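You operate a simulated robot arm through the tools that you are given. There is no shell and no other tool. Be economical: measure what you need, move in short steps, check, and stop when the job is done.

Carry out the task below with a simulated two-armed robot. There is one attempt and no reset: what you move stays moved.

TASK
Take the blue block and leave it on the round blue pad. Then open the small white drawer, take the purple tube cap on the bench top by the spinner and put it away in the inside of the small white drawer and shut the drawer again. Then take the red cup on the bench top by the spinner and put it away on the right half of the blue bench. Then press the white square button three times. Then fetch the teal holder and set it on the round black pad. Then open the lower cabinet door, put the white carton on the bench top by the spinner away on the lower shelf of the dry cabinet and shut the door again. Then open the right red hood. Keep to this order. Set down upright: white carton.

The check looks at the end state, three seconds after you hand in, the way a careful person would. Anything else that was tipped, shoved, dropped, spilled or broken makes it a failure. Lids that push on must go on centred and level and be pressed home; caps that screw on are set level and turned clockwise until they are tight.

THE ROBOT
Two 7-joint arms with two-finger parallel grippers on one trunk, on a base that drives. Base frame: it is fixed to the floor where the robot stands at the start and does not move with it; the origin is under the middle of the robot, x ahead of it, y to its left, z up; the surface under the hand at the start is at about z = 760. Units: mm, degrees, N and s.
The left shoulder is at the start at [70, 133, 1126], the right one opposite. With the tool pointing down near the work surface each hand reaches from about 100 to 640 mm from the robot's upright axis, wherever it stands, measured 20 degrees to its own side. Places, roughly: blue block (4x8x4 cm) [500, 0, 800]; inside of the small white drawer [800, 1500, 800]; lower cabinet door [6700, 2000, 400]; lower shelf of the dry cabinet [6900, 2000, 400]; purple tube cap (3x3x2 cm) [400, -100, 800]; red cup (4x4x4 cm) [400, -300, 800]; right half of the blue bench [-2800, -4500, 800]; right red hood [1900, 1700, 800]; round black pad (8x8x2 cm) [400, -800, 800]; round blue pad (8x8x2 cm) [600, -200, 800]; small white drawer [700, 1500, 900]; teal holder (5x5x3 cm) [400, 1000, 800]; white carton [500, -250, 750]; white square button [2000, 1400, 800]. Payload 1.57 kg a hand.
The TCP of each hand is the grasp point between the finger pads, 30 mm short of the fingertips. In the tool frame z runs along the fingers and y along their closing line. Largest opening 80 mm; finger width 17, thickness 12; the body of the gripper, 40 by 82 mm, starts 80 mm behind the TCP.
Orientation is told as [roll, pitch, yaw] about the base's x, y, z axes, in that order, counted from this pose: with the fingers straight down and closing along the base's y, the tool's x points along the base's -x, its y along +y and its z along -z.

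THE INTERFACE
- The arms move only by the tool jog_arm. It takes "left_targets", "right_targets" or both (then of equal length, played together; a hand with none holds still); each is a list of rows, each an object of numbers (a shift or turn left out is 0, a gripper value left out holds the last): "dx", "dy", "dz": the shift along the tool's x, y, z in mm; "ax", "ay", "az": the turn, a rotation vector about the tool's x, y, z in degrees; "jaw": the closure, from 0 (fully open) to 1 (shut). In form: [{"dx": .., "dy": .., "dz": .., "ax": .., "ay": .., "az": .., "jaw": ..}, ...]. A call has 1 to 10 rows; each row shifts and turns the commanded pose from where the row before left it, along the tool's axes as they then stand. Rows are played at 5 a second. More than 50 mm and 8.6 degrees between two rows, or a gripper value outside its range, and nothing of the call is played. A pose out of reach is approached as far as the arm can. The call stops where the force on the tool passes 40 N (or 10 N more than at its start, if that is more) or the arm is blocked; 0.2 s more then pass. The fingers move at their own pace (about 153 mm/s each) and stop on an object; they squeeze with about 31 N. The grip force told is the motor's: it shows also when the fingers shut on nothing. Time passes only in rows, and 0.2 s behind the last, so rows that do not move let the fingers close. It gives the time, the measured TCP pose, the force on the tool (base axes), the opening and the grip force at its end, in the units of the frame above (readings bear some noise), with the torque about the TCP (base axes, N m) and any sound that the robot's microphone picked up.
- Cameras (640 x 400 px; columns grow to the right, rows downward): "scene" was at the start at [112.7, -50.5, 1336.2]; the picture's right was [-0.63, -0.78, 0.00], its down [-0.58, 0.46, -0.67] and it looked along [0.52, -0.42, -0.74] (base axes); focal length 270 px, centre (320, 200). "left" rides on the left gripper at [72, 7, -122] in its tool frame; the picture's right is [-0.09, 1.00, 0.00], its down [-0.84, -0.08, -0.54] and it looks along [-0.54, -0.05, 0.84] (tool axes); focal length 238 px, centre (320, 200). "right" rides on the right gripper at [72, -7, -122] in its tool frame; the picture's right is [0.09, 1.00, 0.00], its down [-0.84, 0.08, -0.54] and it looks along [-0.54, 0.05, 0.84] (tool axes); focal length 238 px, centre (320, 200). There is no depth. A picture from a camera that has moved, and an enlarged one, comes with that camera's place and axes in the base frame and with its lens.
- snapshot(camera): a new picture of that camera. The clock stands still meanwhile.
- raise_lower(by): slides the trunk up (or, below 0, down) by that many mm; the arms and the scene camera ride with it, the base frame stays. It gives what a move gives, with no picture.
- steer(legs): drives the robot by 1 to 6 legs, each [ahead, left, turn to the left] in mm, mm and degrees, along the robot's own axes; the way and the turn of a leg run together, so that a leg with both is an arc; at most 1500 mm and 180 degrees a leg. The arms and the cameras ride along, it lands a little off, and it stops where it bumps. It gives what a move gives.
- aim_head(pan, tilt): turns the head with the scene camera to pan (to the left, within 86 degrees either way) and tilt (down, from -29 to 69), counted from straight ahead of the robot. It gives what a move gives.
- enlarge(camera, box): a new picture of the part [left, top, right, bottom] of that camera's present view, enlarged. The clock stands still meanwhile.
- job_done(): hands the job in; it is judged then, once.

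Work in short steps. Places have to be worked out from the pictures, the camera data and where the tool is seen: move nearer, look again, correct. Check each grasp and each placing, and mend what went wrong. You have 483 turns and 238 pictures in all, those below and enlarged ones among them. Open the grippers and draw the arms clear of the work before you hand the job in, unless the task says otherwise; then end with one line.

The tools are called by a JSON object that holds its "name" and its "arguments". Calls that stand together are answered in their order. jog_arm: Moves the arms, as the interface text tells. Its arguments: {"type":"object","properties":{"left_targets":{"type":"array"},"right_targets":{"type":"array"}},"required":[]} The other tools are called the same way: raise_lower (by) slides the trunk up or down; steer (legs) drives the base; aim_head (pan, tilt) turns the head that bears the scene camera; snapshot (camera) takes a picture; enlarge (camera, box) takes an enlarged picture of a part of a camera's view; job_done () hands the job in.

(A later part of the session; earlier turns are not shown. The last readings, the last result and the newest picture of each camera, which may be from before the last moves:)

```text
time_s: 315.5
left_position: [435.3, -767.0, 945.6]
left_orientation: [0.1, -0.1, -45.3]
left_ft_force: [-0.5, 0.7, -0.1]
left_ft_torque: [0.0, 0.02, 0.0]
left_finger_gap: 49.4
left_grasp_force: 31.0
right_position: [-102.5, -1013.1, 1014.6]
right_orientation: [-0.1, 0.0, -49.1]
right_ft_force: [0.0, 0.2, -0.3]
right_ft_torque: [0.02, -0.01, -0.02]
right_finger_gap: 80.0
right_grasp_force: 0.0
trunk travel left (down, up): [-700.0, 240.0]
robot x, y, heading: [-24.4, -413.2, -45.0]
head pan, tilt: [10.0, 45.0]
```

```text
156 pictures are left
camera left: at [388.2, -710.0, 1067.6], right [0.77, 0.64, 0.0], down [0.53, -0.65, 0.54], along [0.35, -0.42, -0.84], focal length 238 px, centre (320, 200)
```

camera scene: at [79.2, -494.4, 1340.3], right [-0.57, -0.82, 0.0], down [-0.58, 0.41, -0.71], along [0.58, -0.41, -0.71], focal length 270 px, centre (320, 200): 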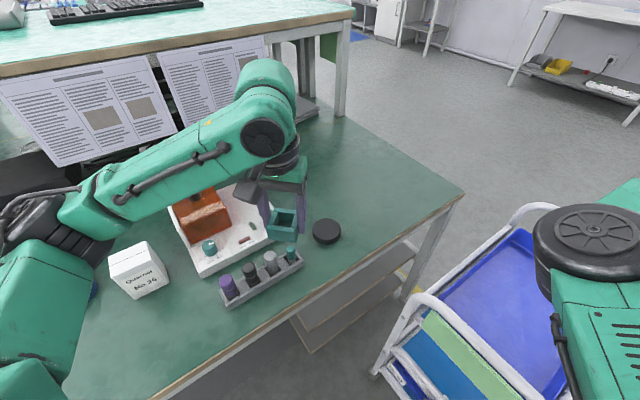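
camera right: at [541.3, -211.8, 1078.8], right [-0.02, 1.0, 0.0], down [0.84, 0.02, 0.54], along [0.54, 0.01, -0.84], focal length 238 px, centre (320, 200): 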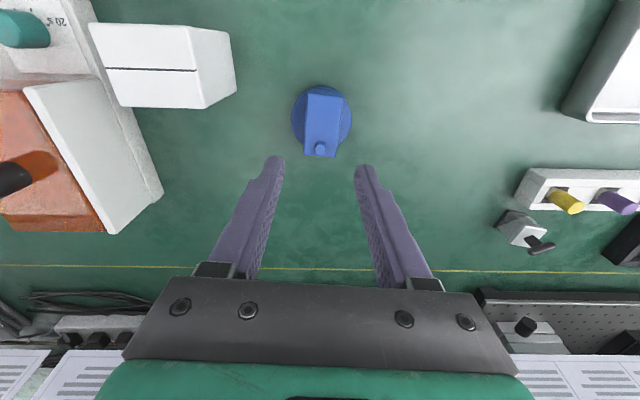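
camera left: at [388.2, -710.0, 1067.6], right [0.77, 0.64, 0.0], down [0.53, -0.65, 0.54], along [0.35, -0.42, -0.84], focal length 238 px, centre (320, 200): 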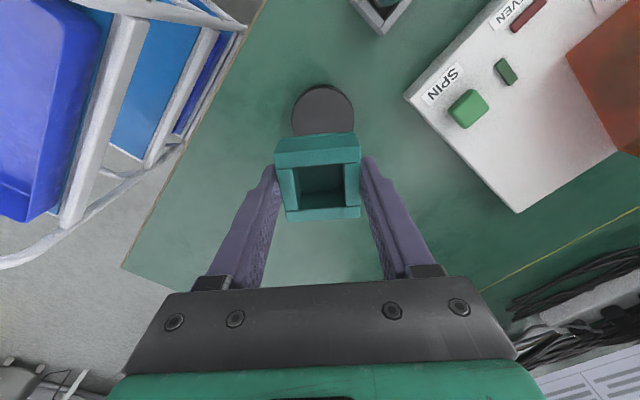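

The pad centre is about (437,-762). I'll shift 5 mm and lower to just above it.

{"name": "jog_arm", "arguments": {"left_targets": [{"dx": -1, "dy": 5, "dz": 20}, {"dz": 35}, {"dz": 35}, {"dz": 25}, {}]}}

{"name": "snapshot", "arguments": {"camera": "left"}}

{"name": "enlarge", "arguments": {"camera": "scene", "box": [240, 160, 400, 280]}}

```text
time_s: 316.7
left_position: [437.2, -764.8, 828.8]
left_orientation: [0.1, 0.0, -45.1]
left_ft_force: [0.2, -0.5, -0.2]
left_ft_torque: [-0.01, -0.01, 0.0]
left_finger_gap: 48.8
left_grasp_force: 31.4
right_position: [-102.6, -1013.3, 1014.7]
right_orientation: [0.0, -0.1, -49.3]
right_ft_force: [0.4, -0.6, -0.3]
right_ft_torque: [-0.02, -0.04, -0.03]
right_finger_gap: 80.2
right_grasp_force: 0.0
trunk travel left (down, up): [-700.0, 240.0]
robot x, y, heading: [-21.8, -410.1, -44.8]
head pan, tilt: [10.0, 45.0]
```

```text
155 pictures are left
camera left: at [391.8, -708.5, 951.9], right [0.77, 0.64, 0.0], down [0.54, -0.65, 0.54], along [0.35, -0.42, -0.84], focal length 238 px, centre (320, 200)
```

left: 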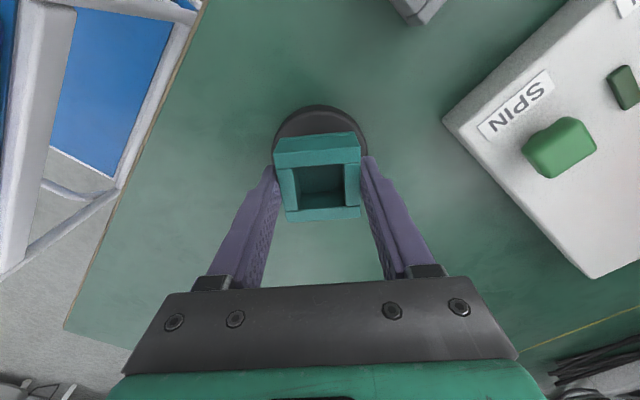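

```text
3.33 times, centred on (320, 220) of scene
camera zoom: at [79.2, -494.3, 1340.4], right [-0.57, -0.82, 0.0], down [-0.58, 0.41, -0.71], along [0.58, -0.4, -0.71], focal length 899 px, centre (320, 133)
```

zoom: 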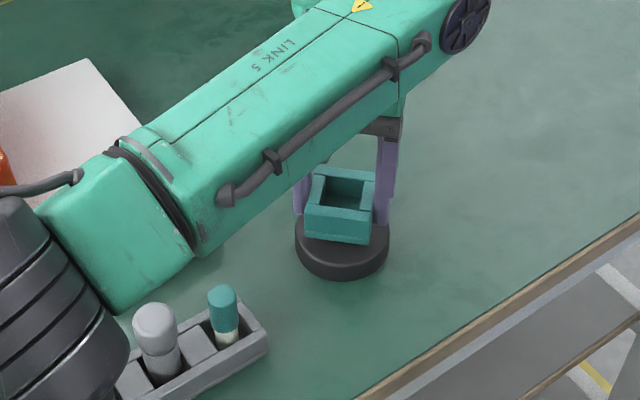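

Lateral alignment is good. I'll go 5 mm further ahead and lower until contact.

{"name": "jog_arm", "arguments": {"left_targets": [{"dx": -5}, {"dz": 5}, {"dz": 4}, {"dz": 3}, {"dz": 2}, {}]}}

```text
time_s: 318.1
left_position: [442.1, -768.7, 816.6]
left_orientation: [0.1, 0.0, -45.0]
left_ft_force: [0.6, -0.3, -0.5]
left_ft_torque: [0.0, -0.03, 0.02]
left_finger_gap: 49.4
left_grasp_force: 30.9
right_position: [-101.5, -1015.3, 1014.6]
right_orientation: [0.0, 0.0, -49.2]
right_ft_force: [0.7, -0.4, -0.4]
right_ft_torque: [-0.02, 0.04, 0.0]
right_finger_gap: 80.2
right_grasp_force: 0.0
trunk travel left (down, up): [-700.0, 240.0]
robot x, y, heading: [-26.9, -413.1, -44.8]
head pan, tilt: [10.0, 45.0]
```

{"name": "jog_arm", "arguments": {"left_targets": [{"dz": 2}, {"dz": 2}, {"dz": 1}, {}]}}

```text
time_s: 319.1
left_position: [442.3, -767.7, 813.2]
left_orientation: [0.1, -0.4, -45.1]
left_ft_force: [3.3, -2.3, 17.7]
left_ft_torque: [0.1, 0.09, 0.0]
left_finger_gap: 49.2
left_grasp_force: 31.3
right_position: [-103.7, -1012.2, 1014.7]
right_orientation: [0.0, -0.3, -49.2]
right_ft_force: [-0.3, 0.9, -0.2]
right_ft_torque: [0.02, 0.0, -0.02]
right_finger_gap: 80.2
right_grasp_force: 0.0
trunk travel left (down, up): [-700.0, 240.0]
robot x, y, heading: [-25.2, -410.7, -44.9]
head pan, tilt: [10.0, 45.0]
```

Contact. I'll ease, release and rise.

{"name": "jog_arm", "arguments": {"left_targets": [{"dz": -2}, {"jaw": 0.15}, {"jaw": 0.15}, {"dz": -25}, {"dz": -40}, {"dz": -40}, {"dz": -40}, {"dx": 30, "dz": -30}, {"dx": 40}]}}

{"name": "snapshot", "arguments": {"camera": "left"}}

```text
time_s: 321.1
left_position: [390.8, -716.0, 989.0]
left_orientation: [0.2, 0.0, -45.1]
left_ft_force: [-0.3, -0.5, -0.2]
left_ft_torque: [-0.04, -0.01, 0.02]
left_finger_gap: 68.1
left_grasp_force: 0.1
right_position: [-103.4, -1013.9, 1014.1]
right_orientation: [0.0, -0.1, -49.2]
right_ft_force: [0.3, -0.4, 0.3]
right_ft_torque: [-0.02, 0.0, 0.0]
right_finger_gap: 80.0
right_grasp_force: 0.0
trunk travel left (down, up): [-700.0, 240.0]
robot x, y, heading: [-24.8, -411.4, -44.8]
head pan, tilt: [10.0, 45.0]
```

```text
153 pictures are left
camera left: at [345.0, -659.6, 1112.5], right [0.77, 0.64, 0.0], down [0.54, -0.65, 0.54], along [0.35, -0.42, -0.84], focal length 238 px, centre (320, 200)
```

left: 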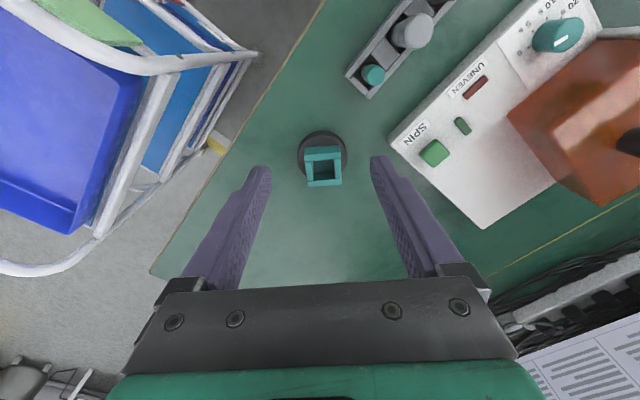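

The holder sits centred on the black pad. Next is the white carton: I'll turn back to face the bench and look at it from above.

{"name": "jog_arm", "arguments": {"left_targets": [{"dx": 30, "dz": -10}, {"dx": 30}, {"jaw": 0}]}}

{"name": "steer", "arguments": {"legs": [[0, 0, 45], [60, 20, 0]]}}

{"name": "snapshot", "arguments": {"camera": "left"}}

{"name": "snapshot", "arguments": {"camera": "scene"}}

```text
time_s: 321.9
left_position: [352.2, -676.0, 996.1]
left_orientation: [0.1, 0.1, -45.1]
left_ft_force: [0.0, -0.9, 0.0]
left_ft_torque: [0.03, 0.01, -0.01]
left_finger_gap: 80.1
left_grasp_force: 0.0
right_position: [-101.6, -1015.1, 1013.4]
right_orientation: [0.0, -0.1, -49.2]
right_ft_force: [0.9, 0.2, -0.6]
right_ft_torque: [0.06, 0.01, 0.01]
right_finger_gap: 80.1
right_grasp_force: 0.0
trunk travel left (down, up): [-700.0, 240.0]
robot x, y, heading: [-24.2, -414.9, -44.7]
head pan, tilt: [10.0, 45.0]
```

```text
time_s: 324.9
left_position: [486.6, -306.4, 998.0]
left_orientation: [0.1, -0.1, 0.5]
left_ft_force: [0.1, 0.3, 0.6]
left_ft_torque: [-0.02, -0.02, -0.02]
left_finger_gap: 79.9
left_grasp_force: 0.0
right_position: [410.5, -868.6, 1014.9]
right_orientation: [0.1, -0.1, -3.6]
right_ft_force: [0.2, 0.2, -0.4]
right_ft_torque: [0.0, 0.0, 0.02]
right_finger_gap: 80.0
right_grasp_force: 0.0
trunk travel left (down, up): [-700.0, 240.0]
robot x, y, heading: [35.8, -391.1, 0.9]
head pan, tilt: [10.0, 45.0]
```

```text
152 pictures are left
camera left: at [414.5, -299.7, 1120.9], right [0.08, 1.0, 0.0], down [0.84, -0.07, 0.54], along [0.54, -0.04, -0.84], focal length 238 px, centre (320, 200)
```

left: 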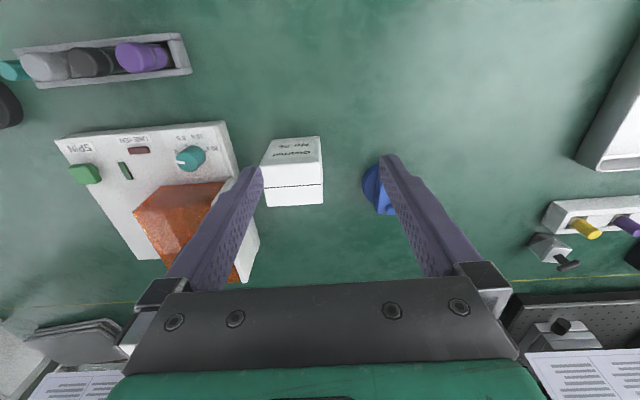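

```text
151 pictures are left
camera scene: at [165.3, -376.4, 1340.6], right [0.19, -0.98, 0.0], down [-0.69, -0.13, -0.71], along [0.7, 0.13, -0.71], focal length 270 px, centre (320, 200)
```

scene: 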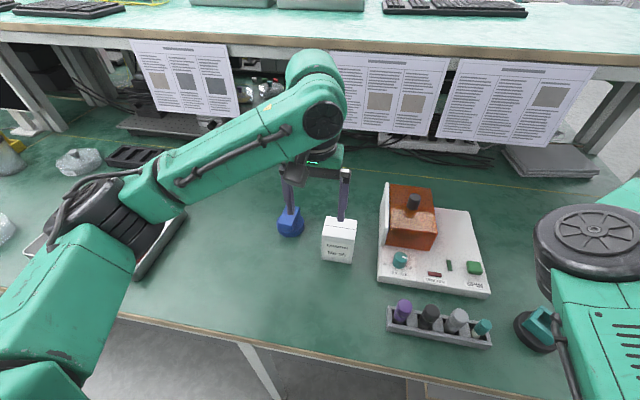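

I'll zoom on the carton to get its shape and orientation.

{"name": "enlarge", "arguments": {"camera": "left", "box": [230, 110, 350, 220]}}

{"name": "enlarge", "arguments": {"camera": "scene", "box": [270, 190, 400, 280]}}

```text
3.64 times, centred on (290, 165) of left
camera zoom: at [414.5, -299.7, 1120.9], right [0.08, 1.0, 0.0], down [0.84, -0.07, 0.54], along [0.54, -0.04, -0.84], focal length 867 px, centre (429, 327)
```

zoom: 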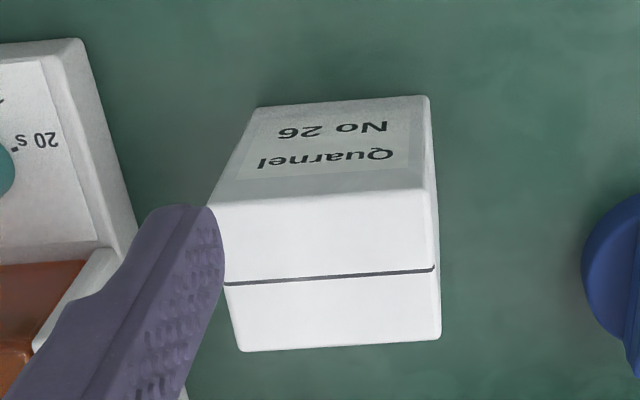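

```text
4.44 times, centred on (335, 235) of scene
camera zoom: at [165.3, -376.4, 1340.6], right [0.19, -0.98, 0.0], down [-0.69, -0.13, -0.71], along [0.7, 0.13, -0.71], focal length 1199 px, centre (253, 44)
```

zoom: 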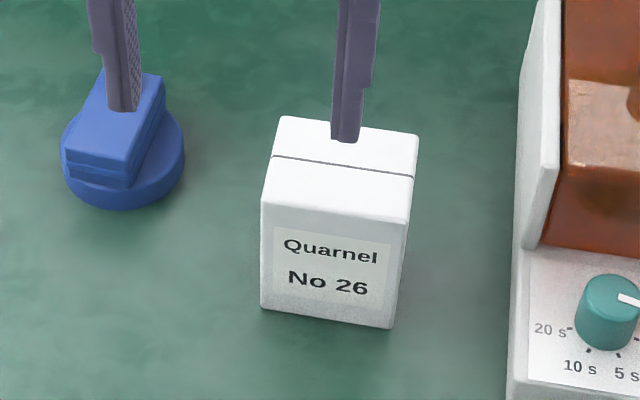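

The carton measures about x 530–590, y -382…-308, 97 mm tall, centred at (560,-345). The shelf may need a particular grip, so I'll keep to the stated order: drive to the dry cabinet, see it, open the lower door, then return for the carton.

{"name": "jog_arm", "arguments": {"left_targets": [{"dx": 30, "dz": -15}, {"dx": 30, "dy": 20}]}}

{"name": "steer", "arguments": {"legs": [[-630, 0, -1], [0, -1130, 0], [0, -1130, 0]]}}

```text
time_s: 325.6
left_position: [427.1, -285.3, 1012.5]
left_orientation: [0.0, -0.2, 0.5]
left_ft_force: [-0.3, 0.1, 1.1]
left_ft_torque: [-0.01, 0.0, 0.02]
left_finger_gap: 79.9
left_grasp_force: 0.0
right_position: [410.9, -866.8, 1015.4]
right_orientation: [0.0, -0.1, -3.6]
right_ft_force: [-0.5, 0.5, -0.8]
right_ft_torque: [0.01, -0.02, 0.02]
right_finger_gap: 79.8
right_grasp_force: 0.2
trunk travel left (down, up): [-700.0, 240.0]
robot x, y, heading: [34.8, -394.4, 0.9]
head pan, tilt: [10.0, 45.0]
```

```text
time_s: 339.6
left_position: [-220.2, -2508.2, 1011.9]
left_orientation: [0.1, 0.0, -2.6]
left_ft_force: [0.2, 0.1, -0.2]
left_ft_torque: [0.0, 0.03, -0.02]
left_finger_gap: 80.0
left_grasp_force: 0.1
right_position: [-267.8, -3088.7, 1012.9]
right_orientation: [0.0, -0.1, -6.7]
right_ft_force: [0.3, 0.8, -0.1]
right_ft_torque: [-0.01, 0.0, 0.01]
right_finger_gap: 79.9
right_grasp_force: 0.0
trunk travel left (down, up): [-700.0, 240.0]
robot x, y, heading: [-616.3, -2590.0, -2.4]
head pan, tilt: [10.0, 45.0]
```

I'll drive forward along the corridor to x≈3400 and look right and ahead.

{"name": "steer", "arguments": {"legs": [[1450, 0, 2.4], [1450, 0, 0], [1100, 0, 0]]}}

{"name": "aim_head", "arguments": {"pan": 10, "tilt": 12}}

{"name": "snapshot", "arguments": {"camera": "scene"}}

```text
time_s: 358.9
left_position: [3787.5, -2268.3, 1013.0]
left_orientation: [0.0, 0.0, 4.4]
left_ft_force: [0.6, -1.2, 0.9]
left_ft_torque: [-0.02, 0.01, 0.02]
left_finger_gap: 80.1
left_grasp_force: 0.1
right_position: [3810.5, -2849.6, 1015.1]
right_orientation: [0.0, 0.0, 0.3]
right_ft_force: [-0.7, 0.0, 0.6]
right_ft_torque: [-0.01, -0.01, 0.01]
right_finger_gap: 80.0
right_grasp_force: 0.1
trunk travel left (down, up): [-700.0, 240.0]
robot x, y, heading: [3401.8, -2398.6, 4.8]
head pan, tilt: [10.0, 45.0]
```

```text
time_s: 359.9
left_position: [3787.5, -2268.1, 1011.9]
left_orientation: [0.1, 0.0, 4.4]
left_ft_force: [-0.3, -0.5, -0.5]
left_ft_torque: [-0.02, 0.02, 0.05]
left_finger_gap: 80.1
left_grasp_force: 0.0
right_position: [3811.4, -2849.1, 1014.4]
right_orientation: [0.0, -0.1, 0.4]
right_ft_force: [0.5, -0.2, 1.0]
right_ft_torque: [0.0, 0.01, -0.02]
right_finger_gap: 79.8
right_grasp_force: 0.0
trunk travel left (down, up): [-700.0, 240.0]
robot x, y, heading: [3406.4, -2394.4, 4.7]
head pan, tilt: [10.0, 12.0]
```

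```text
148 pictures are left
camera scene: at [3545.3, -2371.7, 1392.0], right [0.25, -0.97, 0.0], down [-0.2, -0.05, -0.98], along [0.95, 0.25, -0.21], focal length 270 px, centre (320, 200)
```

scene: 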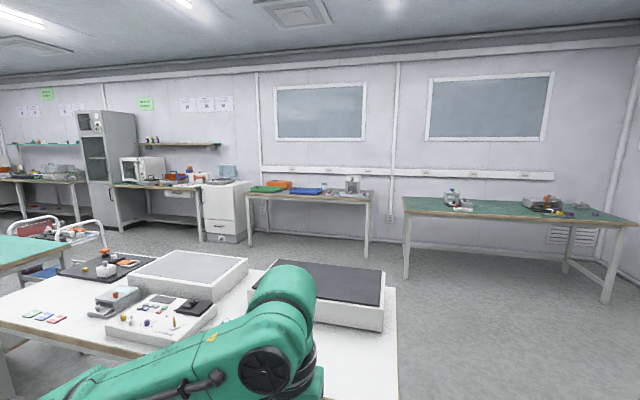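

The cabinet stands at the far wall near (6680, 1700–2300). A white table lies ahead with its right end near y≈-2400, so I'll go round it at y≈-2950.

{"name": "steer", "arguments": {"legs": [[300, -620, -4.7], [1000, 0, 0], [1000, 0, 0]]}}

{"name": "aim_head", "arguments": {"pan": 70, "tilt": 15}}

{"name": "snapshot", "arguments": {"camera": "scene"}}

```text
time_s: 373.3
left_position: [6112.5, -2939.8, 1012.5]
left_orientation: [0.0, 0.0, -1.9]
left_ft_force: [0.8, 0.5, 0.4]
left_ft_torque: [-0.03, 0.0, 0.02]
left_finger_gap: 79.9
left_grasp_force: 0.1
right_position: [6072.6, -3519.2, 1014.3]
right_orientation: [-0.1, -0.1, -6.1]
right_ft_force: [0.0, 0.6, -0.2]
right_ft_torque: [-0.05, 0.02, -0.01]
right_finger_gap: 80.0
right_grasp_force: 0.0
trunk travel left (down, up): [-700.0, 240.0]
robot x, y, heading: [5718.6, -3024.7, -1.8]
head pan, tilt: [10.0, 12.0]
```

```text
time_s: 374.6
left_position: [6113.7, -2939.3, 1011.2]
left_orientation: [0.2, -0.1, -1.8]
left_ft_force: [-0.3, -0.3, -0.7]
left_ft_torque: [0.0, 0.04, -0.03]
left_finger_gap: 80.1
left_grasp_force: 0.1
right_position: [6072.8, -3520.2, 1014.8]
right_orientation: [0.0, 0.0, -6.1]
right_ft_force: [0.7, 0.4, -0.2]
right_ft_torque: [0.05, 0.01, -0.02]
right_finger_gap: 80.0
right_grasp_force: 0.1
trunk travel left (down, up): [-700.0, 240.0]
robot x, y, heading: [5716.5, -3027.2, -1.9]
head pan, tilt: [70.0, 15.0]
```

```text
147 pictures are left
camera scene: at [5803.4, -2942.3, 1387.2], right [0.93, -0.37, 0.0], down [-0.1, -0.24, -0.97], along [0.36, 0.9, -0.26], focal length 270 px, centre (320, 200)
```

scene: 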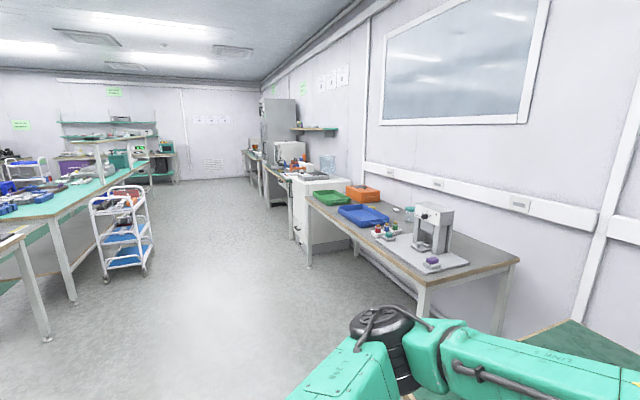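

The aisle is clear at x≈5800. I'll turn to face +y and drive up toward the cabinet.

{"name": "steer", "arguments": {"legs": [[0, 0, 91.5], [1450, 0, 0], [1450, 0, 0]]}}

{"name": "aim_head", "arguments": {"pan": -25, "tilt": 20}}

{"name": "snapshot", "arguments": {"camera": "scene"}}

```text
time_s: 392.7
left_position: [5499.1, 303.1, 1012.2]
left_orientation: [0.1, 0.0, 92.6]
left_ft_force: [-0.3, 0.3, 1.6]
left_ft_torque: [-0.03, 0.01, 0.02]
left_finger_gap: 80.0
left_grasp_force: 0.1
right_position: [6079.4, 310.0, 1014.6]
right_orientation: [-0.1, -0.1, 88.5]
right_ft_force: [-0.3, 0.0, -0.3]
right_ft_torque: [0.02, 0.0, -0.02]
right_finger_gap: 80.1
right_grasp_force: 0.2
trunk travel left (down, up): [-700.0, 240.0]
robot x, y, heading: [5620.3, -85.3, 92.7]
head pan, tilt: [70.0, 15.0]
```

```text
time_s: 394.4
left_position: [5498.5, 304.0, 1012.1]
left_orientation: [0.0, 0.0, 92.6]
left_ft_force: [0.2, -0.2, -0.9]
left_ft_torque: [0.0, 0.0, -0.02]
left_finger_gap: 79.9
left_grasp_force: 0.0
right_position: [6081.5, 308.9, 1014.3]
right_orientation: [0.0, 0.0, 88.5]
right_ft_force: [-0.1, 0.0, 0.3]
right_ft_torque: [-0.02, 0.0, 0.01]
right_finger_gap: 80.2
right_grasp_force: 0.2
trunk travel left (down, up): [-700.0, 240.0]
robot x, y, heading: [5618.1, -84.1, 92.9]
head pan, tilt: [-25.0, 20.0]
```

```text
146 pictures are left
camera scene: at [5650.8, 52.1, 1379.0], right [0.93, -0.38, 0.0], down [-0.13, -0.32, -0.94], along [0.35, 0.87, -0.34], focal length 270 px, centre (320, 200)
```

scene: 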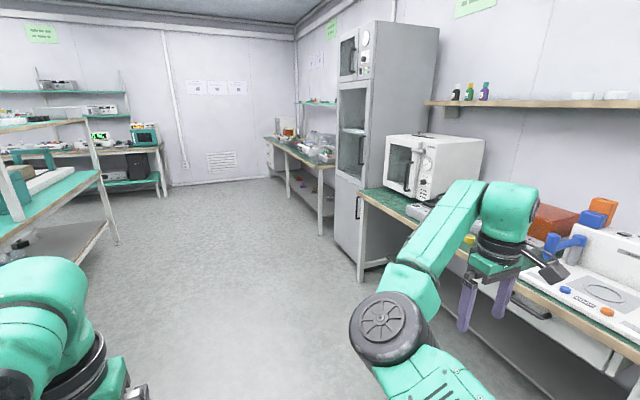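

The lower door is solid, with a vertical dark handle on its right (low-y) side, so it's hinged on the left. I'll drive in front of it and face +x.

{"name": "steer", "arguments": {"legs": [[950, -100, -2.8], [950, -50, 0], [0, 0, -90]]}}

{"name": "aim_head", "arguments": {"pan": 0, "tilt": 25}}

{"name": "snapshot", "arguments": {"camera": "scene"}}

```text
time_s: 407.7
left_position: [6096.7, 1910.1, 1011.9]
left_orientation: [0.1, -0.1, 2.0]
left_ft_force: [-0.1, -0.2, 0.6]
left_ft_torque: [0.01, -0.01, 0.01]
left_finger_gap: 79.9
left_grasp_force: 0.3
right_position: [6096.6, 1329.1, 1014.9]
right_orientation: [0.1, -0.1, -2.2]
right_ft_force: [0.4, -0.6, 0.1]
right_ft_torque: [0.01, 0.03, -0.01]
right_finger_gap: 79.8
right_grasp_force: 0.0
trunk travel left (down, up): [-700.0, 240.0]
robot x, y, heading: [5710.8, 1798.5, 2.2]
head pan, tilt: [-25.0, 20.0]
```

```text
time_s: 408.6
left_position: [6095.9, 1912.3, 1013.0]
left_orientation: [0.1, 0.0, 1.8]
left_ft_force: [0.3, -0.5, -0.1]
left_ft_torque: [-0.01, -0.02, 0.02]
left_finger_gap: 79.9
left_grasp_force: 0.0
right_position: [6096.2, 1330.0, 1013.7]
right_orientation: [0.0, -0.1, -2.1]
right_ft_force: [-0.1, -0.1, -1.2]
right_ft_torque: [0.0, 0.02, 0.04]
right_finger_gap: 80.2
right_grasp_force: 0.0
trunk travel left (down, up): [-700.0, 240.0]
robot x, y, heading: [5712.0, 1795.9, 2.1]
head pan, tilt: [0.0, 25.0]
```

```text
145 pictures are left
camera scene: at [5851.5, 1801.6, 1371.0], right [0.03, -1.0, 0.0], down [-0.42, -0.01, -0.91], along [0.91, 0.03, -0.42], focal length 270 px, centre (320, 200)
```

scene: 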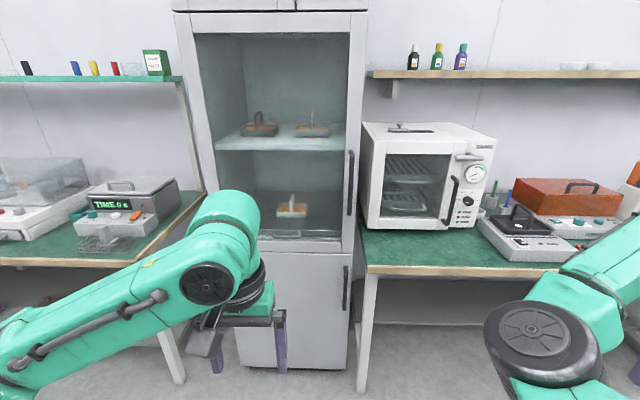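

The lower door spans y≈1706–2178, z≈150–790 at x≈6660, with the handle bar at y≈1735, z≈540–750. I'll stand a bit to the right, then lower the trunk and turn the left hand to point forward.

{"name": "steer", "arguments": {"legs": [[130, -200, -2]]}}

{"name": "raise_lower", "arguments": {"by": -350}}

{"name": "snapshot", "arguments": {"camera": "scene"}}

```text
time_s: 410.4
left_position: [6235.1, 1705.0, 1011.7]
left_orientation: [0.0, -0.2, 0.0]
left_ft_force: [-0.2, 0.4, -0.2]
left_ft_torque: [-0.01, -0.01, -0.02]
left_finger_gap: 80.2
left_grasp_force: 0.1
right_position: [6213.4, 1123.5, 1013.5]
right_orientation: [-0.1, -0.1, -4.1]
right_ft_force: [-0.3, 0.1, -0.6]
right_ft_torque: [0.03, -0.02, 0.0]
right_finger_gap: 80.1
right_grasp_force: 0.0
trunk travel left (down, up): [-700.0, 240.0]
robot x, y, heading: [5841.3, 1599.3, 0.1]
head pan, tilt: [0.0, 25.0]
```

```text
time_s: 413.8
left_position: [6235.1, 1704.3, 662.1]
left_orientation: [0.0, -0.1, 0.0]
left_ft_force: [0.7, 0.0, -0.3]
left_ft_torque: [-0.04, 0.02, 0.03]
left_finger_gap: 80.0
left_grasp_force: 0.0
right_position: [6213.3, 1122.5, 663.6]
right_orientation: [0.0, 0.0, -4.0]
right_ft_force: [-0.9, -0.2, -0.4]
right_ft_torque: [0.0, 0.03, -0.03]
right_finger_gap: 79.7
right_grasp_force: 0.1
trunk travel left (down, up): [-350.0, 590.0]
robot x, y, heading: [5842.1, 1607.4, 0.3]
head pan, tilt: [0.0, 25.0]
```

```text
144 pictures are left
camera scene: at [5986.0, 1602.9, 1021.0], right [0.0, -1.0, 0.0], down [-0.42, 0.0, -0.91], along [0.91, 0.0, -0.42], focal length 270 px, centre (320, 200)
```

scene: 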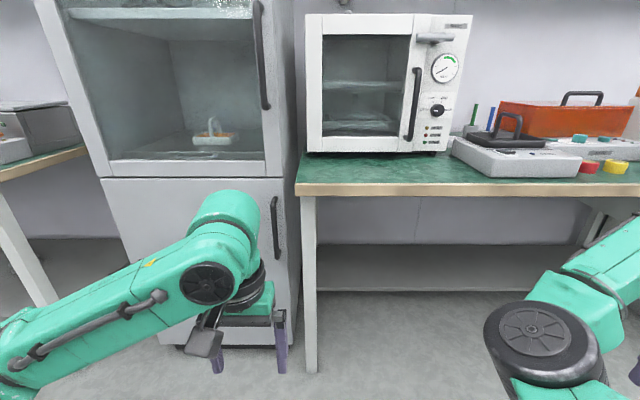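

Triangulating, the handle is at about (6670,1734), z 507–714. I'll move the left hand forward and start pitching it to point ahead.

{"name": "jog_arm", "arguments": {"left_targets": [{"dx": -35}, {"dx": -35}, {"dx": -35}, {"ay": -8, "dz": 3}, {"ay": -8}, {"ay": -8}, {"ay": -8}, {"ay": -8}, {"ay": -8}]}}

{"name": "snapshot", "arguments": {"camera": "scene"}}

```text
time_s: 415.8
left_position: [6339.0, 1703.9, 659.6]
left_orientation: [0.1, -48.2, -0.2]
left_ft_force: [0.5, 0.1, -0.2]
left_ft_torque: [0.02, 0.0, -0.04]
left_finger_gap: 79.9
left_grasp_force: 0.0
right_position: [6213.6, 1122.7, 665.2]
right_orientation: [0.0, 0.0, -4.2]
right_ft_force: [-0.8, 0.4, -0.4]
right_ft_torque: [-0.01, 0.0, -0.01]
right_finger_gap: 80.0
right_grasp_force: 0.0
trunk travel left (down, up): [-350.0, 590.0]
robot x, y, heading: [5844.3, 1605.4, 0.3]
head pan, tilt: [0.0, 25.0]
```

```text
143 pictures are left
camera scene: at [5986.0, 1603.0, 1021.0], right [0.0, -1.0, 0.0], down [-0.42, 0.0, -0.91], along [0.91, 0.0, -0.42], focal length 270 px, centre (320, 200)
```

scene: 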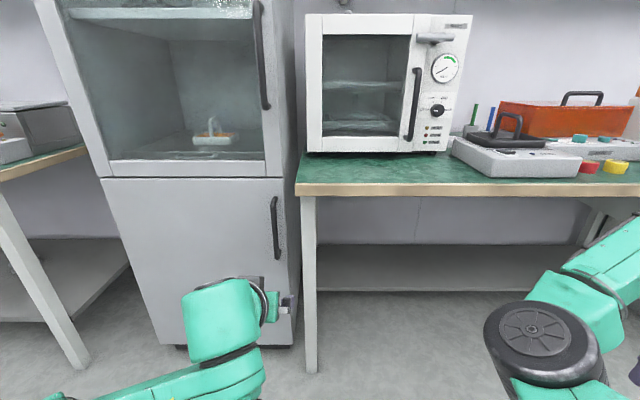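

Works smoothly. I'll finish the pitch to -90°.

{"name": "jog_arm", "arguments": {"left_targets": [{"ay": -8.4}, {"ay": -8.4}, {"ay": -8.4}, {"ay": -8.4}, {"ay": -8.2}, {}]}}

{"name": "snapshot", "arguments": {"camera": "left"}}

{"name": "snapshot", "arguments": {"camera": "scene"}}

```text
time_s: 417.2
left_position: [6341.4, 1704.4, 659.7]
left_orientation: [29.0, -89.9, -29.0]
left_ft_force: [-0.2, 0.7, 0.1]
left_ft_torque: [-0.02, 0.0, 0.0]
left_finger_gap: 80.0
left_grasp_force: 0.0
right_position: [6215.6, 1121.8, 663.7]
right_orientation: [0.0, -0.2, -4.1]
right_ft_force: [0.0, -1.1, -1.4]
right_ft_torque: [-0.01, 0.01, -0.01]
right_finger_gap: 80.2
right_grasp_force: 0.2
trunk travel left (down, up): [-350.0, 590.0]
robot x, y, heading: [5846.0, 1604.3, 0.3]
head pan, tilt: [0.0, 25.0]
```

```text
142 pictures are left
camera left: at [6218.9, 1712.5, 588.6], right [0.0, 1.0, 0.09], down [-0.54, -0.08, 0.84], along [0.84, -0.05, 0.54], focal length 238 px, centre (320, 200)
```

left: 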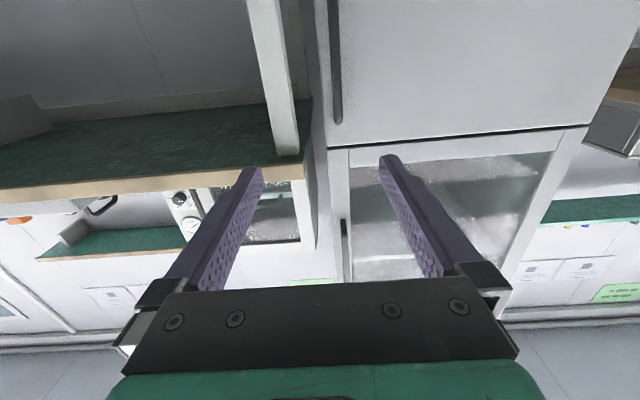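

```text
141 pictures are left
camera scene: at [5986.1, 1602.9, 1020.9], right [0.0, -1.0, 0.0], down [-0.42, 0.0, -0.91], along [0.91, 0.0, -0.42], focal length 270 px, centre (320, 200)
```

scene: 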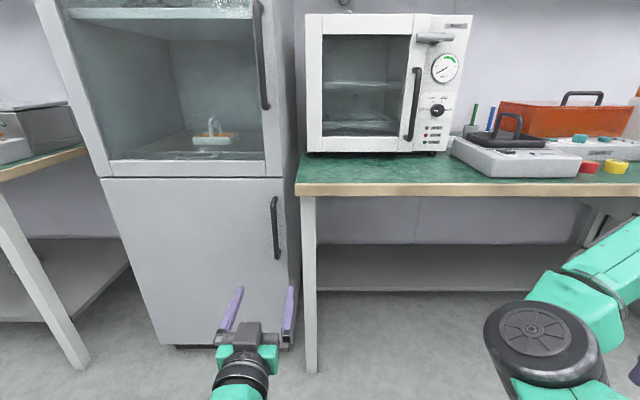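

The hand points forward; the handle is at y≈1733. I'll drive 100 mm closer, then advance the hand to just in front of the handle.

{"name": "steer", "arguments": {"legs": [[100, 0, 0]]}}

{"name": "jog_arm", "arguments": {"left_targets": [{"dz": 35, "dy": 8, "dx": 10}, {"dz": 35, "dy": 8, "dx": 10}, {"dz": 35, "dy": 8, "dx": 10}, {"dz": 35, "dy": 5, "dx": 10}, {}]}}

{"name": "snapshot", "arguments": {"camera": "left"}}

{"name": "snapshot", "arguments": {"camera": "scene"}}

```text
time_s: 418.3
left_position: [6438.0, 1706.0, 658.5]
left_orientation: [23.7, -89.8, -23.5]
left_ft_force: [0.7, -0.8, -0.5]
left_ft_torque: [0.01, -0.04, -0.03]
left_finger_gap: 79.9
left_grasp_force: 0.0
right_position: [6312.1, 1122.2, 663.8]
right_orientation: [-0.1, 0.1, -4.0]
right_ft_force: [0.9, 0.3, -0.2]
right_ft_torque: [0.03, 0.02, -0.03]
right_finger_gap: 79.8
right_grasp_force: 0.1
trunk travel left (down, up): [-350.0, 590.0]
robot x, y, heading: [5937.8, 1603.0, 0.3]
head pan, tilt: [0.0, 25.0]
```

```text
time_s: 419.5
left_position: [6582.6, 1734.6, 617.1]
left_orientation: [19.5, -89.7, -19.4]
left_ft_force: [0.3, -0.3, -0.3]
left_ft_torque: [0.03, 0.02, 0.02]
left_finger_gap: 80.0
left_grasp_force: 0.0
right_position: [6311.9, 1123.9, 665.3]
right_orientation: [0.0, -0.1, -4.2]
right_ft_force: [-0.3, -0.3, -0.7]
right_ft_torque: [0.03, 0.0, 0.01]
right_finger_gap: 80.0
right_grasp_force: 0.0
trunk travel left (down, up): [-350.0, 590.0]
robot x, y, heading: [5937.6, 1604.1, 0.2]
head pan, tilt: [0.0, 25.0]
```

```text
140 pictures are left
camera left: at [6459.9, 1742.1, 546.1], right [0.0, 1.0, 0.09], down [-0.54, -0.08, 0.84], along [0.84, -0.05, 0.54], focal length 238 px, centre (320, 200)
```

left: 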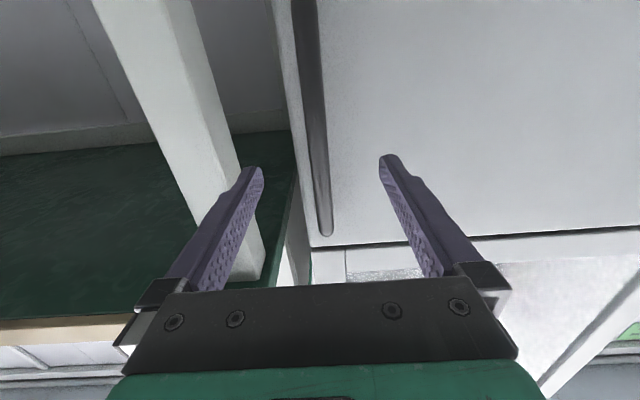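

```text
139 pictures are left
camera scene: at [6083.1, 1603.4, 1021.0], right [0.0, -1.0, 0.0], down [-0.42, 0.0, -0.91], along [0.91, 0.0, -0.42], focal length 270 px, centre (320, 200)
```

scene: 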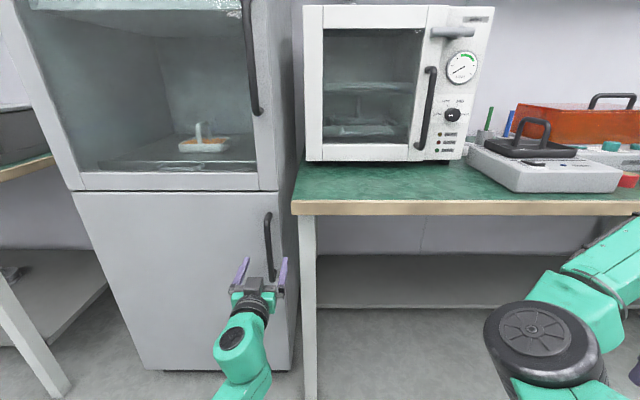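

The bar sits between the fingers, about 3 mm to the right. I'll narrow to 56 mm for clearance, advance to x≈6646 and close.

{"name": "jog_arm", "arguments": {"left_targets": [{"dy": -3, "jaw": 0.3}, {"dz": 25}, {"dz": 20}, {"dz": 12}, {"dz": 6}, {}, {"jaw": 1}, {"jaw": 1}, {"jaw": 1}]}}

{"name": "snapshot", "arguments": {"camera": "left"}}

```text
time_s: 421.5
left_position: [6642.4, 1732.7, 618.2]
left_orientation: [-4.6, -89.8, 4.9]
left_ft_force: [1.3, 12.2, 2.4]
left_ft_torque: [0.14, 0.59, 0.04]
left_finger_gap: 15.6
left_grasp_force: 31.1
right_position: [6312.0, 1123.7, 664.9]
right_orientation: [-0.1, -0.1, -4.0]
right_ft_force: [0.3, 0.3, 0.2]
right_ft_torque: [0.01, 0.02, -0.03]
right_finger_gap: 80.0
right_grasp_force: 0.0
trunk travel left (down, up): [-350.0, 590.0]
robot x, y, heading: [5940.8, 1604.9, 0.2]
head pan, tilt: [0.0, 25.0]
```

```text
138 pictures are left
camera left: at [6519.9, 1740.5, 547.9], right [0.0, 1.0, 0.09], down [-0.54, -0.08, 0.84], along [0.84, -0.05, 0.54], focal length 238 px, centre (320, 200)
```

left: 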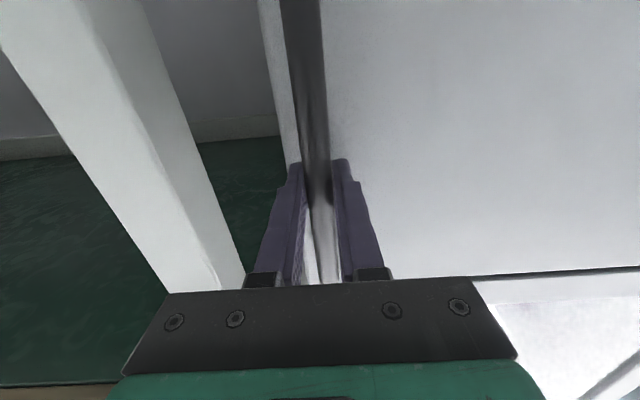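

The bar is gripped (15.6 mm). I'll pull along the door's arc (hinge near y≈2170), turning the hand with it, first 10°.

{"name": "jog_arm", "arguments": {"left_targets": [{"dz": -10, "dy": 1, "ax": 1.2}, {"dz": -18, "dy": 2, "ax": 2.4}, {"dz": -18, "dy": 2, "ax": 2.4}, {"dz": -18, "dy": 2, "ax": 2.4}]}}

```text
time_s: 422.5
left_position: [6576.3, 1743.5, 618.6]
left_orientation: [7.2, -89.9, -15.6]
left_ft_force: [1.9, 10.9, 1.8]
left_ft_torque: [-0.09, 0.15, 0.16]
left_finger_gap: 15.9
left_grasp_force: 31.2
right_position: [6312.1, 1124.7, 664.3]
right_orientation: [0.0, -0.1, -4.1]
right_ft_force: [0.0, -0.2, -1.1]
right_ft_torque: [-0.02, -0.01, -0.03]
right_finger_gap: 80.0
right_grasp_force: 0.0
trunk travel left (down, up): [-350.0, 590.0]
robot x, y, heading: [5940.2, 1603.5, 0.1]
head pan, tilt: [0.0, 25.0]
```

It moves freely. I'll continue the arc another 22°.

{"name": "jog_arm", "arguments": {"left_targets": [{"dz": -18.5, "dy": 2, "ax": 2.45}, {"dz": -18.5, "dy": 2, "ax": 2.45}, {"dz": -18.5, "dy": 2, "ax": 2.45}, {"dz": -18.5, "dy": 2, "ax": 2.45}, {"dz": -18.5, "dy": 2, "ax": 2.45}, {"dz": -18.5, "dy": 2, "ax": 2.45}, {"dz": -18.5, "dy": 2, "ax": 2.45}, {"dz": -18.5, "dy": 2, "ax": 2.45}, {"dz": -18.5, "dy": 2, "ax": 2.45}]}}

{"name": "snapshot", "arguments": {"camera": "scene"}}

```text
time_s: 424.5
left_position: [6424.8, 1806.2, 619.4]
left_orientation: [-8.5, -89.6, -22.2]
left_ft_force: [-18.0, -26.5, -17.1]
left_ft_torque: [-0.04, -0.55, 0.22]
left_finger_gap: 15.9
left_grasp_force: 31.2
right_position: [6310.0, 1121.3, 662.8]
right_orientation: [0.2, 0.0, -4.1]
right_ft_force: [0.2, 0.1, 0.0]
right_ft_torque: [0.0, -0.03, 0.01]
right_finger_gap: 80.1
right_grasp_force: 0.1
trunk travel left (down, up): [-350.0, 590.0]
robot x, y, heading: [5938.8, 1602.9, 0.2]
head pan, tilt: [0.0, 25.0]
```

```text
137 pictures are left
camera scene: at [6082.5, 1600.5, 1020.9], right [0.0, -1.0, 0.0], down [-0.42, 0.0, -0.91], along [0.91, 0.0, -0.42], focal length 270 px, centre (320, 200)
```

scene: 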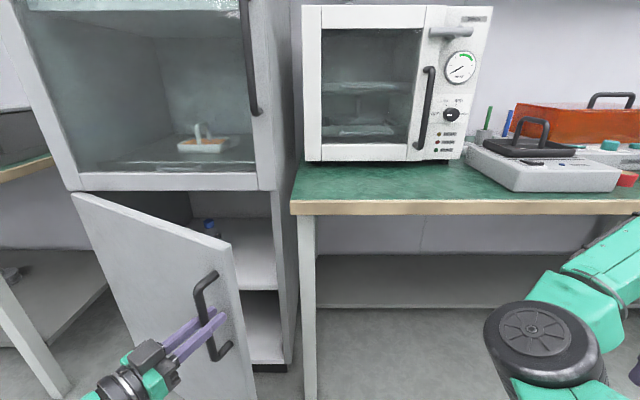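

The door is about 30° open, and a side force shows I'm curving in a bit tight. I'll correct outward and continue with a larger radius.

{"name": "jog_arm", "arguments": {"left_targets": [{"dy": -4}, {"dz": -18.5, "dy": 0, "ax": 2.35}, {"dz": -18.5, "dy": 0.5, "ax": 2.35}, {"dz": -18.5, "dy": 0.5, "ax": 2.35}, {"dz": -18.5, "dy": 0.5, "ax": 2.35}, {"dz": -18.5, "dy": 0.5, "ax": 2.35}]}}

```text
time_s: 425.9
left_position: [6350.0, 1863.7, 619.7]
left_orientation: [-19.6, -89.7, -22.7]
left_ft_force: [-7.9, -6.6, -15.3]
left_ft_torque: [0.22, -0.09, 0.22]
left_finger_gap: 15.6
left_grasp_force: 31.6
right_position: [6312.0, 1123.8, 663.9]
right_orientation: [0.0, 0.1, -4.1]
right_ft_force: [0.1, -0.1, -0.4]
right_ft_torque: [-0.01, 0.02, -0.01]
right_finger_gap: 79.9
right_grasp_force: 0.1
trunk travel left (down, up): [-350.0, 590.0]
robot x, y, heading: [5938.1, 1600.2, 0.5]
head pan, tilt: [0.0, 25.0]
```

Good, about 42° now. Continuing.

{"name": "jog_arm", "arguments": {"left_targets": [{"dz": -18.5, "dy": 0.5, "ax": 2.35}, {"dz": -18.5, "dy": 0.5, "ax": 2.35}, {"dz": -18.5, "dy": 0.5, "ax": 2.35}, {"dz": -18.5, "dy": 0.5, "ax": 2.35}, {"dz": -18.5, "dy": 0.5, "ax": 2.35}, {"dz": -18.5, "dy": 0.5, "ax": 2.35}]}}

{"name": "snapshot", "arguments": {"camera": "scene"}}

```text
time_s: 427.3
left_position: [6279.8, 1946.8, 619.1]
left_orientation: [-54.2, -89.7, -1.9]
left_ft_force: [-1.5, 0.7, -20.4]
left_ft_torque: [0.41, -0.11, 0.18]
left_finger_gap: 15.9
left_grasp_force: 32.1
right_position: [6314.0, 1123.7, 664.8]
right_orientation: [-0.1, 0.0, -4.0]
right_ft_force: [0.6, 0.0, -0.4]
right_ft_torque: [-0.02, 0.01, 0.0]
right_finger_gap: 79.9
right_grasp_force: 0.0
trunk travel left (down, up): [-350.0, 590.0]
robot x, y, heading: [5940.8, 1599.4, 0.1]
head pan, tilt: [0.0, 25.0]
```

```text
136 pictures are left
camera scene: at [6084.7, 1605.2, 1020.7], right [0.0, -1.0, 0.0], down [-0.42, 0.0, -0.91], along [0.91, 0.0, -0.42], focal length 270 px, centre (320, 200)
```

scene: 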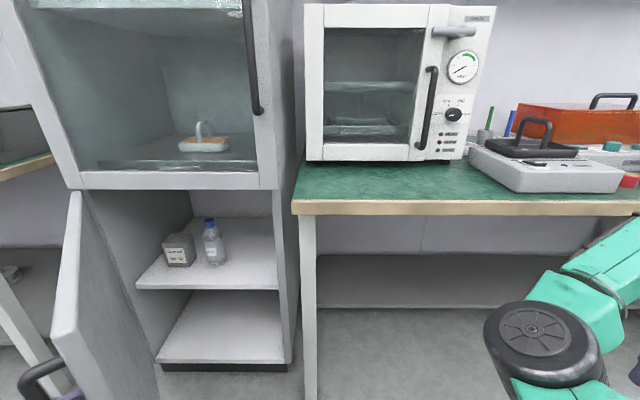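

The door is about 60° open. The bottle and grey box stand on the mid shelf (z≈450), and the right side of that shelf is free. I'll release the handle and back the hand off.

{"name": "jog_arm", "arguments": {"left_targets": [{"jaw": 0.3}, {"jaw": 0.3}, {"dz": -25}, {"dz": -25}, {"dz": -25}, {}]}}

{"name": "steer", "arguments": {"legs": [[-200, -50, 0]]}}

{"name": "snapshot", "arguments": {"camera": "scene"}}

```text
time_s: 428.7
left_position: [6234.9, 2010.0, 621.8]
left_orientation: [-24.9, -89.8, -31.5]
left_ft_force: [0.0, -0.5, 0.1]
left_ft_torque: [0.0, 0.03, 0.0]
left_finger_gap: 56.0
left_grasp_force: 0.0
right_position: [6312.0, 1123.0, 664.8]
right_orientation: [0.0, -0.1, -4.1]
right_ft_force: [-0.2, 0.8, 0.2]
right_ft_torque: [0.05, -0.02, 0.0]
right_finger_gap: 80.0
right_grasp_force: 0.1
trunk travel left (down, up): [-350.0, 590.0]
robot x, y, heading: [5939.8, 1602.5, -0.2]
head pan, tilt: [0.0, 25.0]
```

```text
time_s: 430.3
left_position: [6034.7, 1959.8, 621.1]
left_orientation: [-18.2, -89.8, -37.8]
left_ft_force: [-0.4, 0.8, -0.4]
left_ft_torque: [0.01, -0.02, 0.01]
left_finger_gap: 56.0
left_grasp_force: 0.0
right_position: [6113.5, 1072.8, 663.9]
right_orientation: [0.0, -0.1, -3.9]
right_ft_force: [0.0, 0.5, -0.3]
right_ft_torque: [-0.04, -0.03, 0.0]
right_finger_gap: 80.0
right_grasp_force: 0.2
trunk travel left (down, up): [-350.0, 590.0]
robot x, y, heading: [5744.2, 1557.0, 0.5]
head pan, tilt: [0.0, 25.0]
```

```text
135 pictures are left
camera scene: at [5884.0, 1553.3, 1021.0], right [0.01, -1.0, 0.0], down [-0.42, 0.0, -0.91], along [0.91, 0.01, -0.42], focal length 270 px, centre (320, 200)
```

scene: 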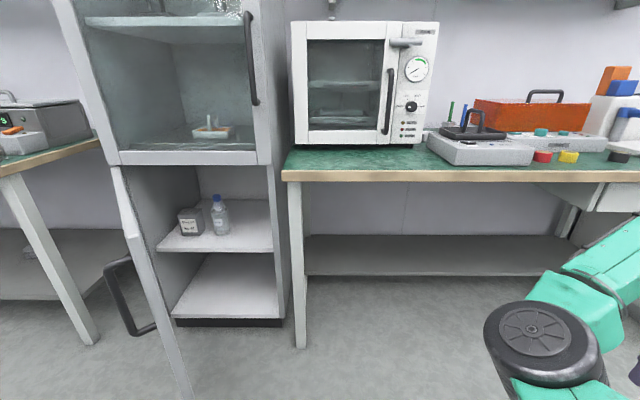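

The door stands about 52° open. I'll swing the left hand round to point forward on the door's inner side, well in front of its edge.

{"name": "jog_arm", "arguments": {"left_targets": [{"dz": 40, "jaw": 1}, {"dz": 40}, {"dz": 40}, {"dz": 40, "ax": -8}, {"dz": 30, "ax": -8}, {"dz": 10, "ax": -8}, {"ax": -8}, {"ax": -8}, {"ax": -8}, {"ax": -8}]}}

{"name": "snapshot", "arguments": {"camera": "scene"}}

```text
time_s: 432.5
left_position: [6153.7, 1797.8, 621.7]
left_orientation: [44.6, -89.7, -44.6]
left_ft_force: [-0.2, -0.1, -0.3]
left_ft_torque: [0.02, -0.01, 0.01]
left_finger_gap: 0.3
left_grasp_force: 21.2
right_position: [6114.5, 1073.2, 664.1]
right_orientation: [0.0, -0.1, -3.9]
right_ft_force: [-0.3, 0.3, 0.5]
right_ft_torque: [0.01, 0.0, 0.01]
right_finger_gap: 79.7
right_grasp_force: 0.1
trunk travel left (down, up): [-350.0, 590.0]
robot x, y, heading: [5741.9, 1551.9, 0.3]
head pan, tilt: [0.0, 25.0]
```

```text
134 pictures are left
camera scene: at [5884.6, 1552.9, 1020.9], right [0.01, -1.0, 0.0], down [-0.42, 0.0, -0.91], along [0.91, 0.01, -0.42], focal length 270 px, centre (320, 200)
```

scene: 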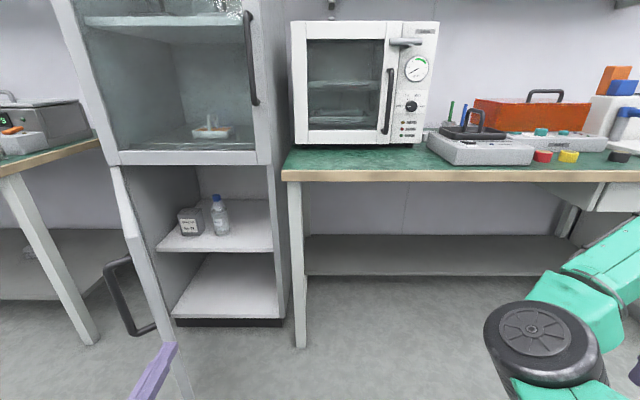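

The hand points straight ahead, to the right of the door edge. I'll advance past the edge, then push left against the inner face.

{"name": "jog_arm", "arguments": {"left_targets": [{"dz": 40}, {"dz": 40}, {"dz": 40}, {"dz": 40}, {"dz": 40}, {"dy": 30}, {"dy": 30}, {"dy": 30}, {"dy": 30}, {"dy": 30}]}}

{"name": "snapshot", "arguments": {"camera": "scene"}}

```text
time_s: 434.4
left_position: [6352.8, 1880.6, 623.4]
left_orientation: [116.3, -89.7, -117.0]
left_ft_force: [-10.1, -6.7, 4.8]
left_ft_torque: [-0.06, 0.46, 0.86]
left_finger_gap: 0.1
left_grasp_force: 21.5
right_position: [6114.2, 1073.0, 664.3]
right_orientation: [0.1, -0.1, -3.8]
right_ft_force: [-0.4, 0.5, -0.5]
right_ft_torque: [-0.04, 0.01, -0.01]
right_finger_gap: 79.9
right_grasp_force: 0.1
trunk travel left (down, up): [-350.0, 590.0]
robot x, y, heading: [5742.6, 1554.7, 0.3]
head pan, tilt: [0.0, 25.0]
stopped in row 9 (left hand): the force on the tool passed its limit at 65 N (the readings are from after the stop); the commanded pose is now the measured one
```

```text
133 pictures are left
camera scene: at [5882.9, 1552.2, 1021.3], right [0.01, -1.0, 0.0], down [-0.42, 0.0, -0.91], along [0.91, 0.01, -0.42], focal length 270 px, centre (320, 200)
```

scene: 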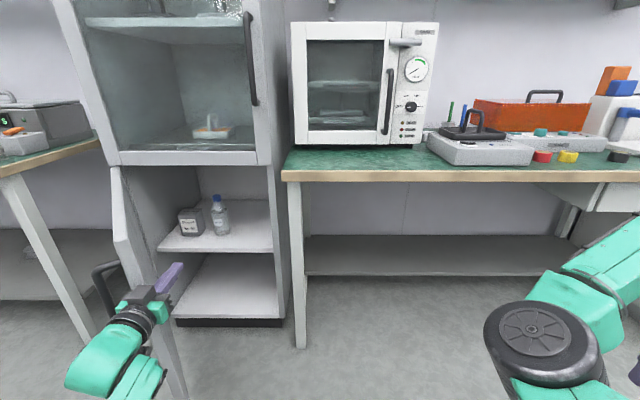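

The hand touches the door's inner side; the push was just too quick. I'll ease off, go in 60 mm further and push slowly.

{"name": "jog_arm", "arguments": {"left_targets": [{"dy": -25}, {"dz": 30}, {"dz": 30}, {"dy": 10}, {"dy": 10}, {"dy": 8}, {"dy": 8}, {"dy": 8}, {"dy": 8}]}}

```text
time_s: 435.0
left_position: [6371.9, 1847.5, 622.0]
left_orientation: [70.0, -89.8, -71.4]
left_ft_force: [-10.0, -8.8, 3.4]
left_ft_torque: [0.12, 0.41, 1.16]
left_finger_gap: 0.0
left_grasp_force: 20.9
right_position: [6115.5, 1073.4, 663.7]
right_orientation: [0.1, 0.0, -3.8]
right_ft_force: [0.1, 0.4, -0.3]
right_ft_torque: [-0.03, 0.01, 0.03]
right_finger_gap: 79.6
right_grasp_force: 0.1
trunk travel left (down, up): [-350.0, 590.0]
robot x, y, heading: [5743.0, 1551.5, -0.0]
head pan, tilt: [0.0, 25.0]
stopped in row 2 (left hand): the force on the tool passed its limit at 57 N (the readings are from after the stop); the commanded pose is now the measured one
```

The gripper body met the door edge head-on. I'll move 70 mm right, go deeper, then push left slowly.

{"name": "jog_arm", "arguments": {"left_targets": [{"dz": -20}, {"dy": -35}, {"dy": -35}, {"dz": 40}, {"dz": 40}, {"dz": 20}, {"dy": 15}, {"dy": 15}, {"dy": 10}]}}

{"name": "snapshot", "arguments": {"camera": "scene"}}

```text
time_s: 437.0
left_position: [6449.2, 1819.4, 619.6]
left_orientation: [14.3, -89.7, -15.5]
left_ft_force: [-0.1, -0.2, -0.4]
left_ft_torque: [0.01, 0.02, -0.01]
left_finger_gap: 0.2
left_grasp_force: 21.7
right_position: [6115.9, 1073.9, 664.1]
right_orientation: [0.0, -0.1, -3.8]
right_ft_force: [0.0, -0.3, 0.0]
right_ft_torque: [0.0, 0.03, 0.01]
right_finger_gap: 80.0
right_grasp_force: 0.0
trunk travel left (down, up): [-350.0, 590.0]
robot x, y, heading: [5740.1, 1557.2, 0.3]
head pan, tilt: [0.0, 25.0]
```

```text
132 pictures are left
camera scene: at [5884.4, 1553.2, 1020.9], right [0.01, -1.0, 0.0], down [-0.42, 0.0, -0.91], along [0.91, 0.01, -0.42], focal length 270 px, centre (320, 200)
```

scene: 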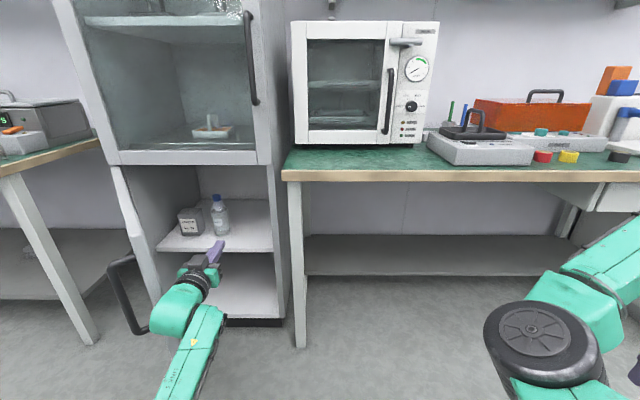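

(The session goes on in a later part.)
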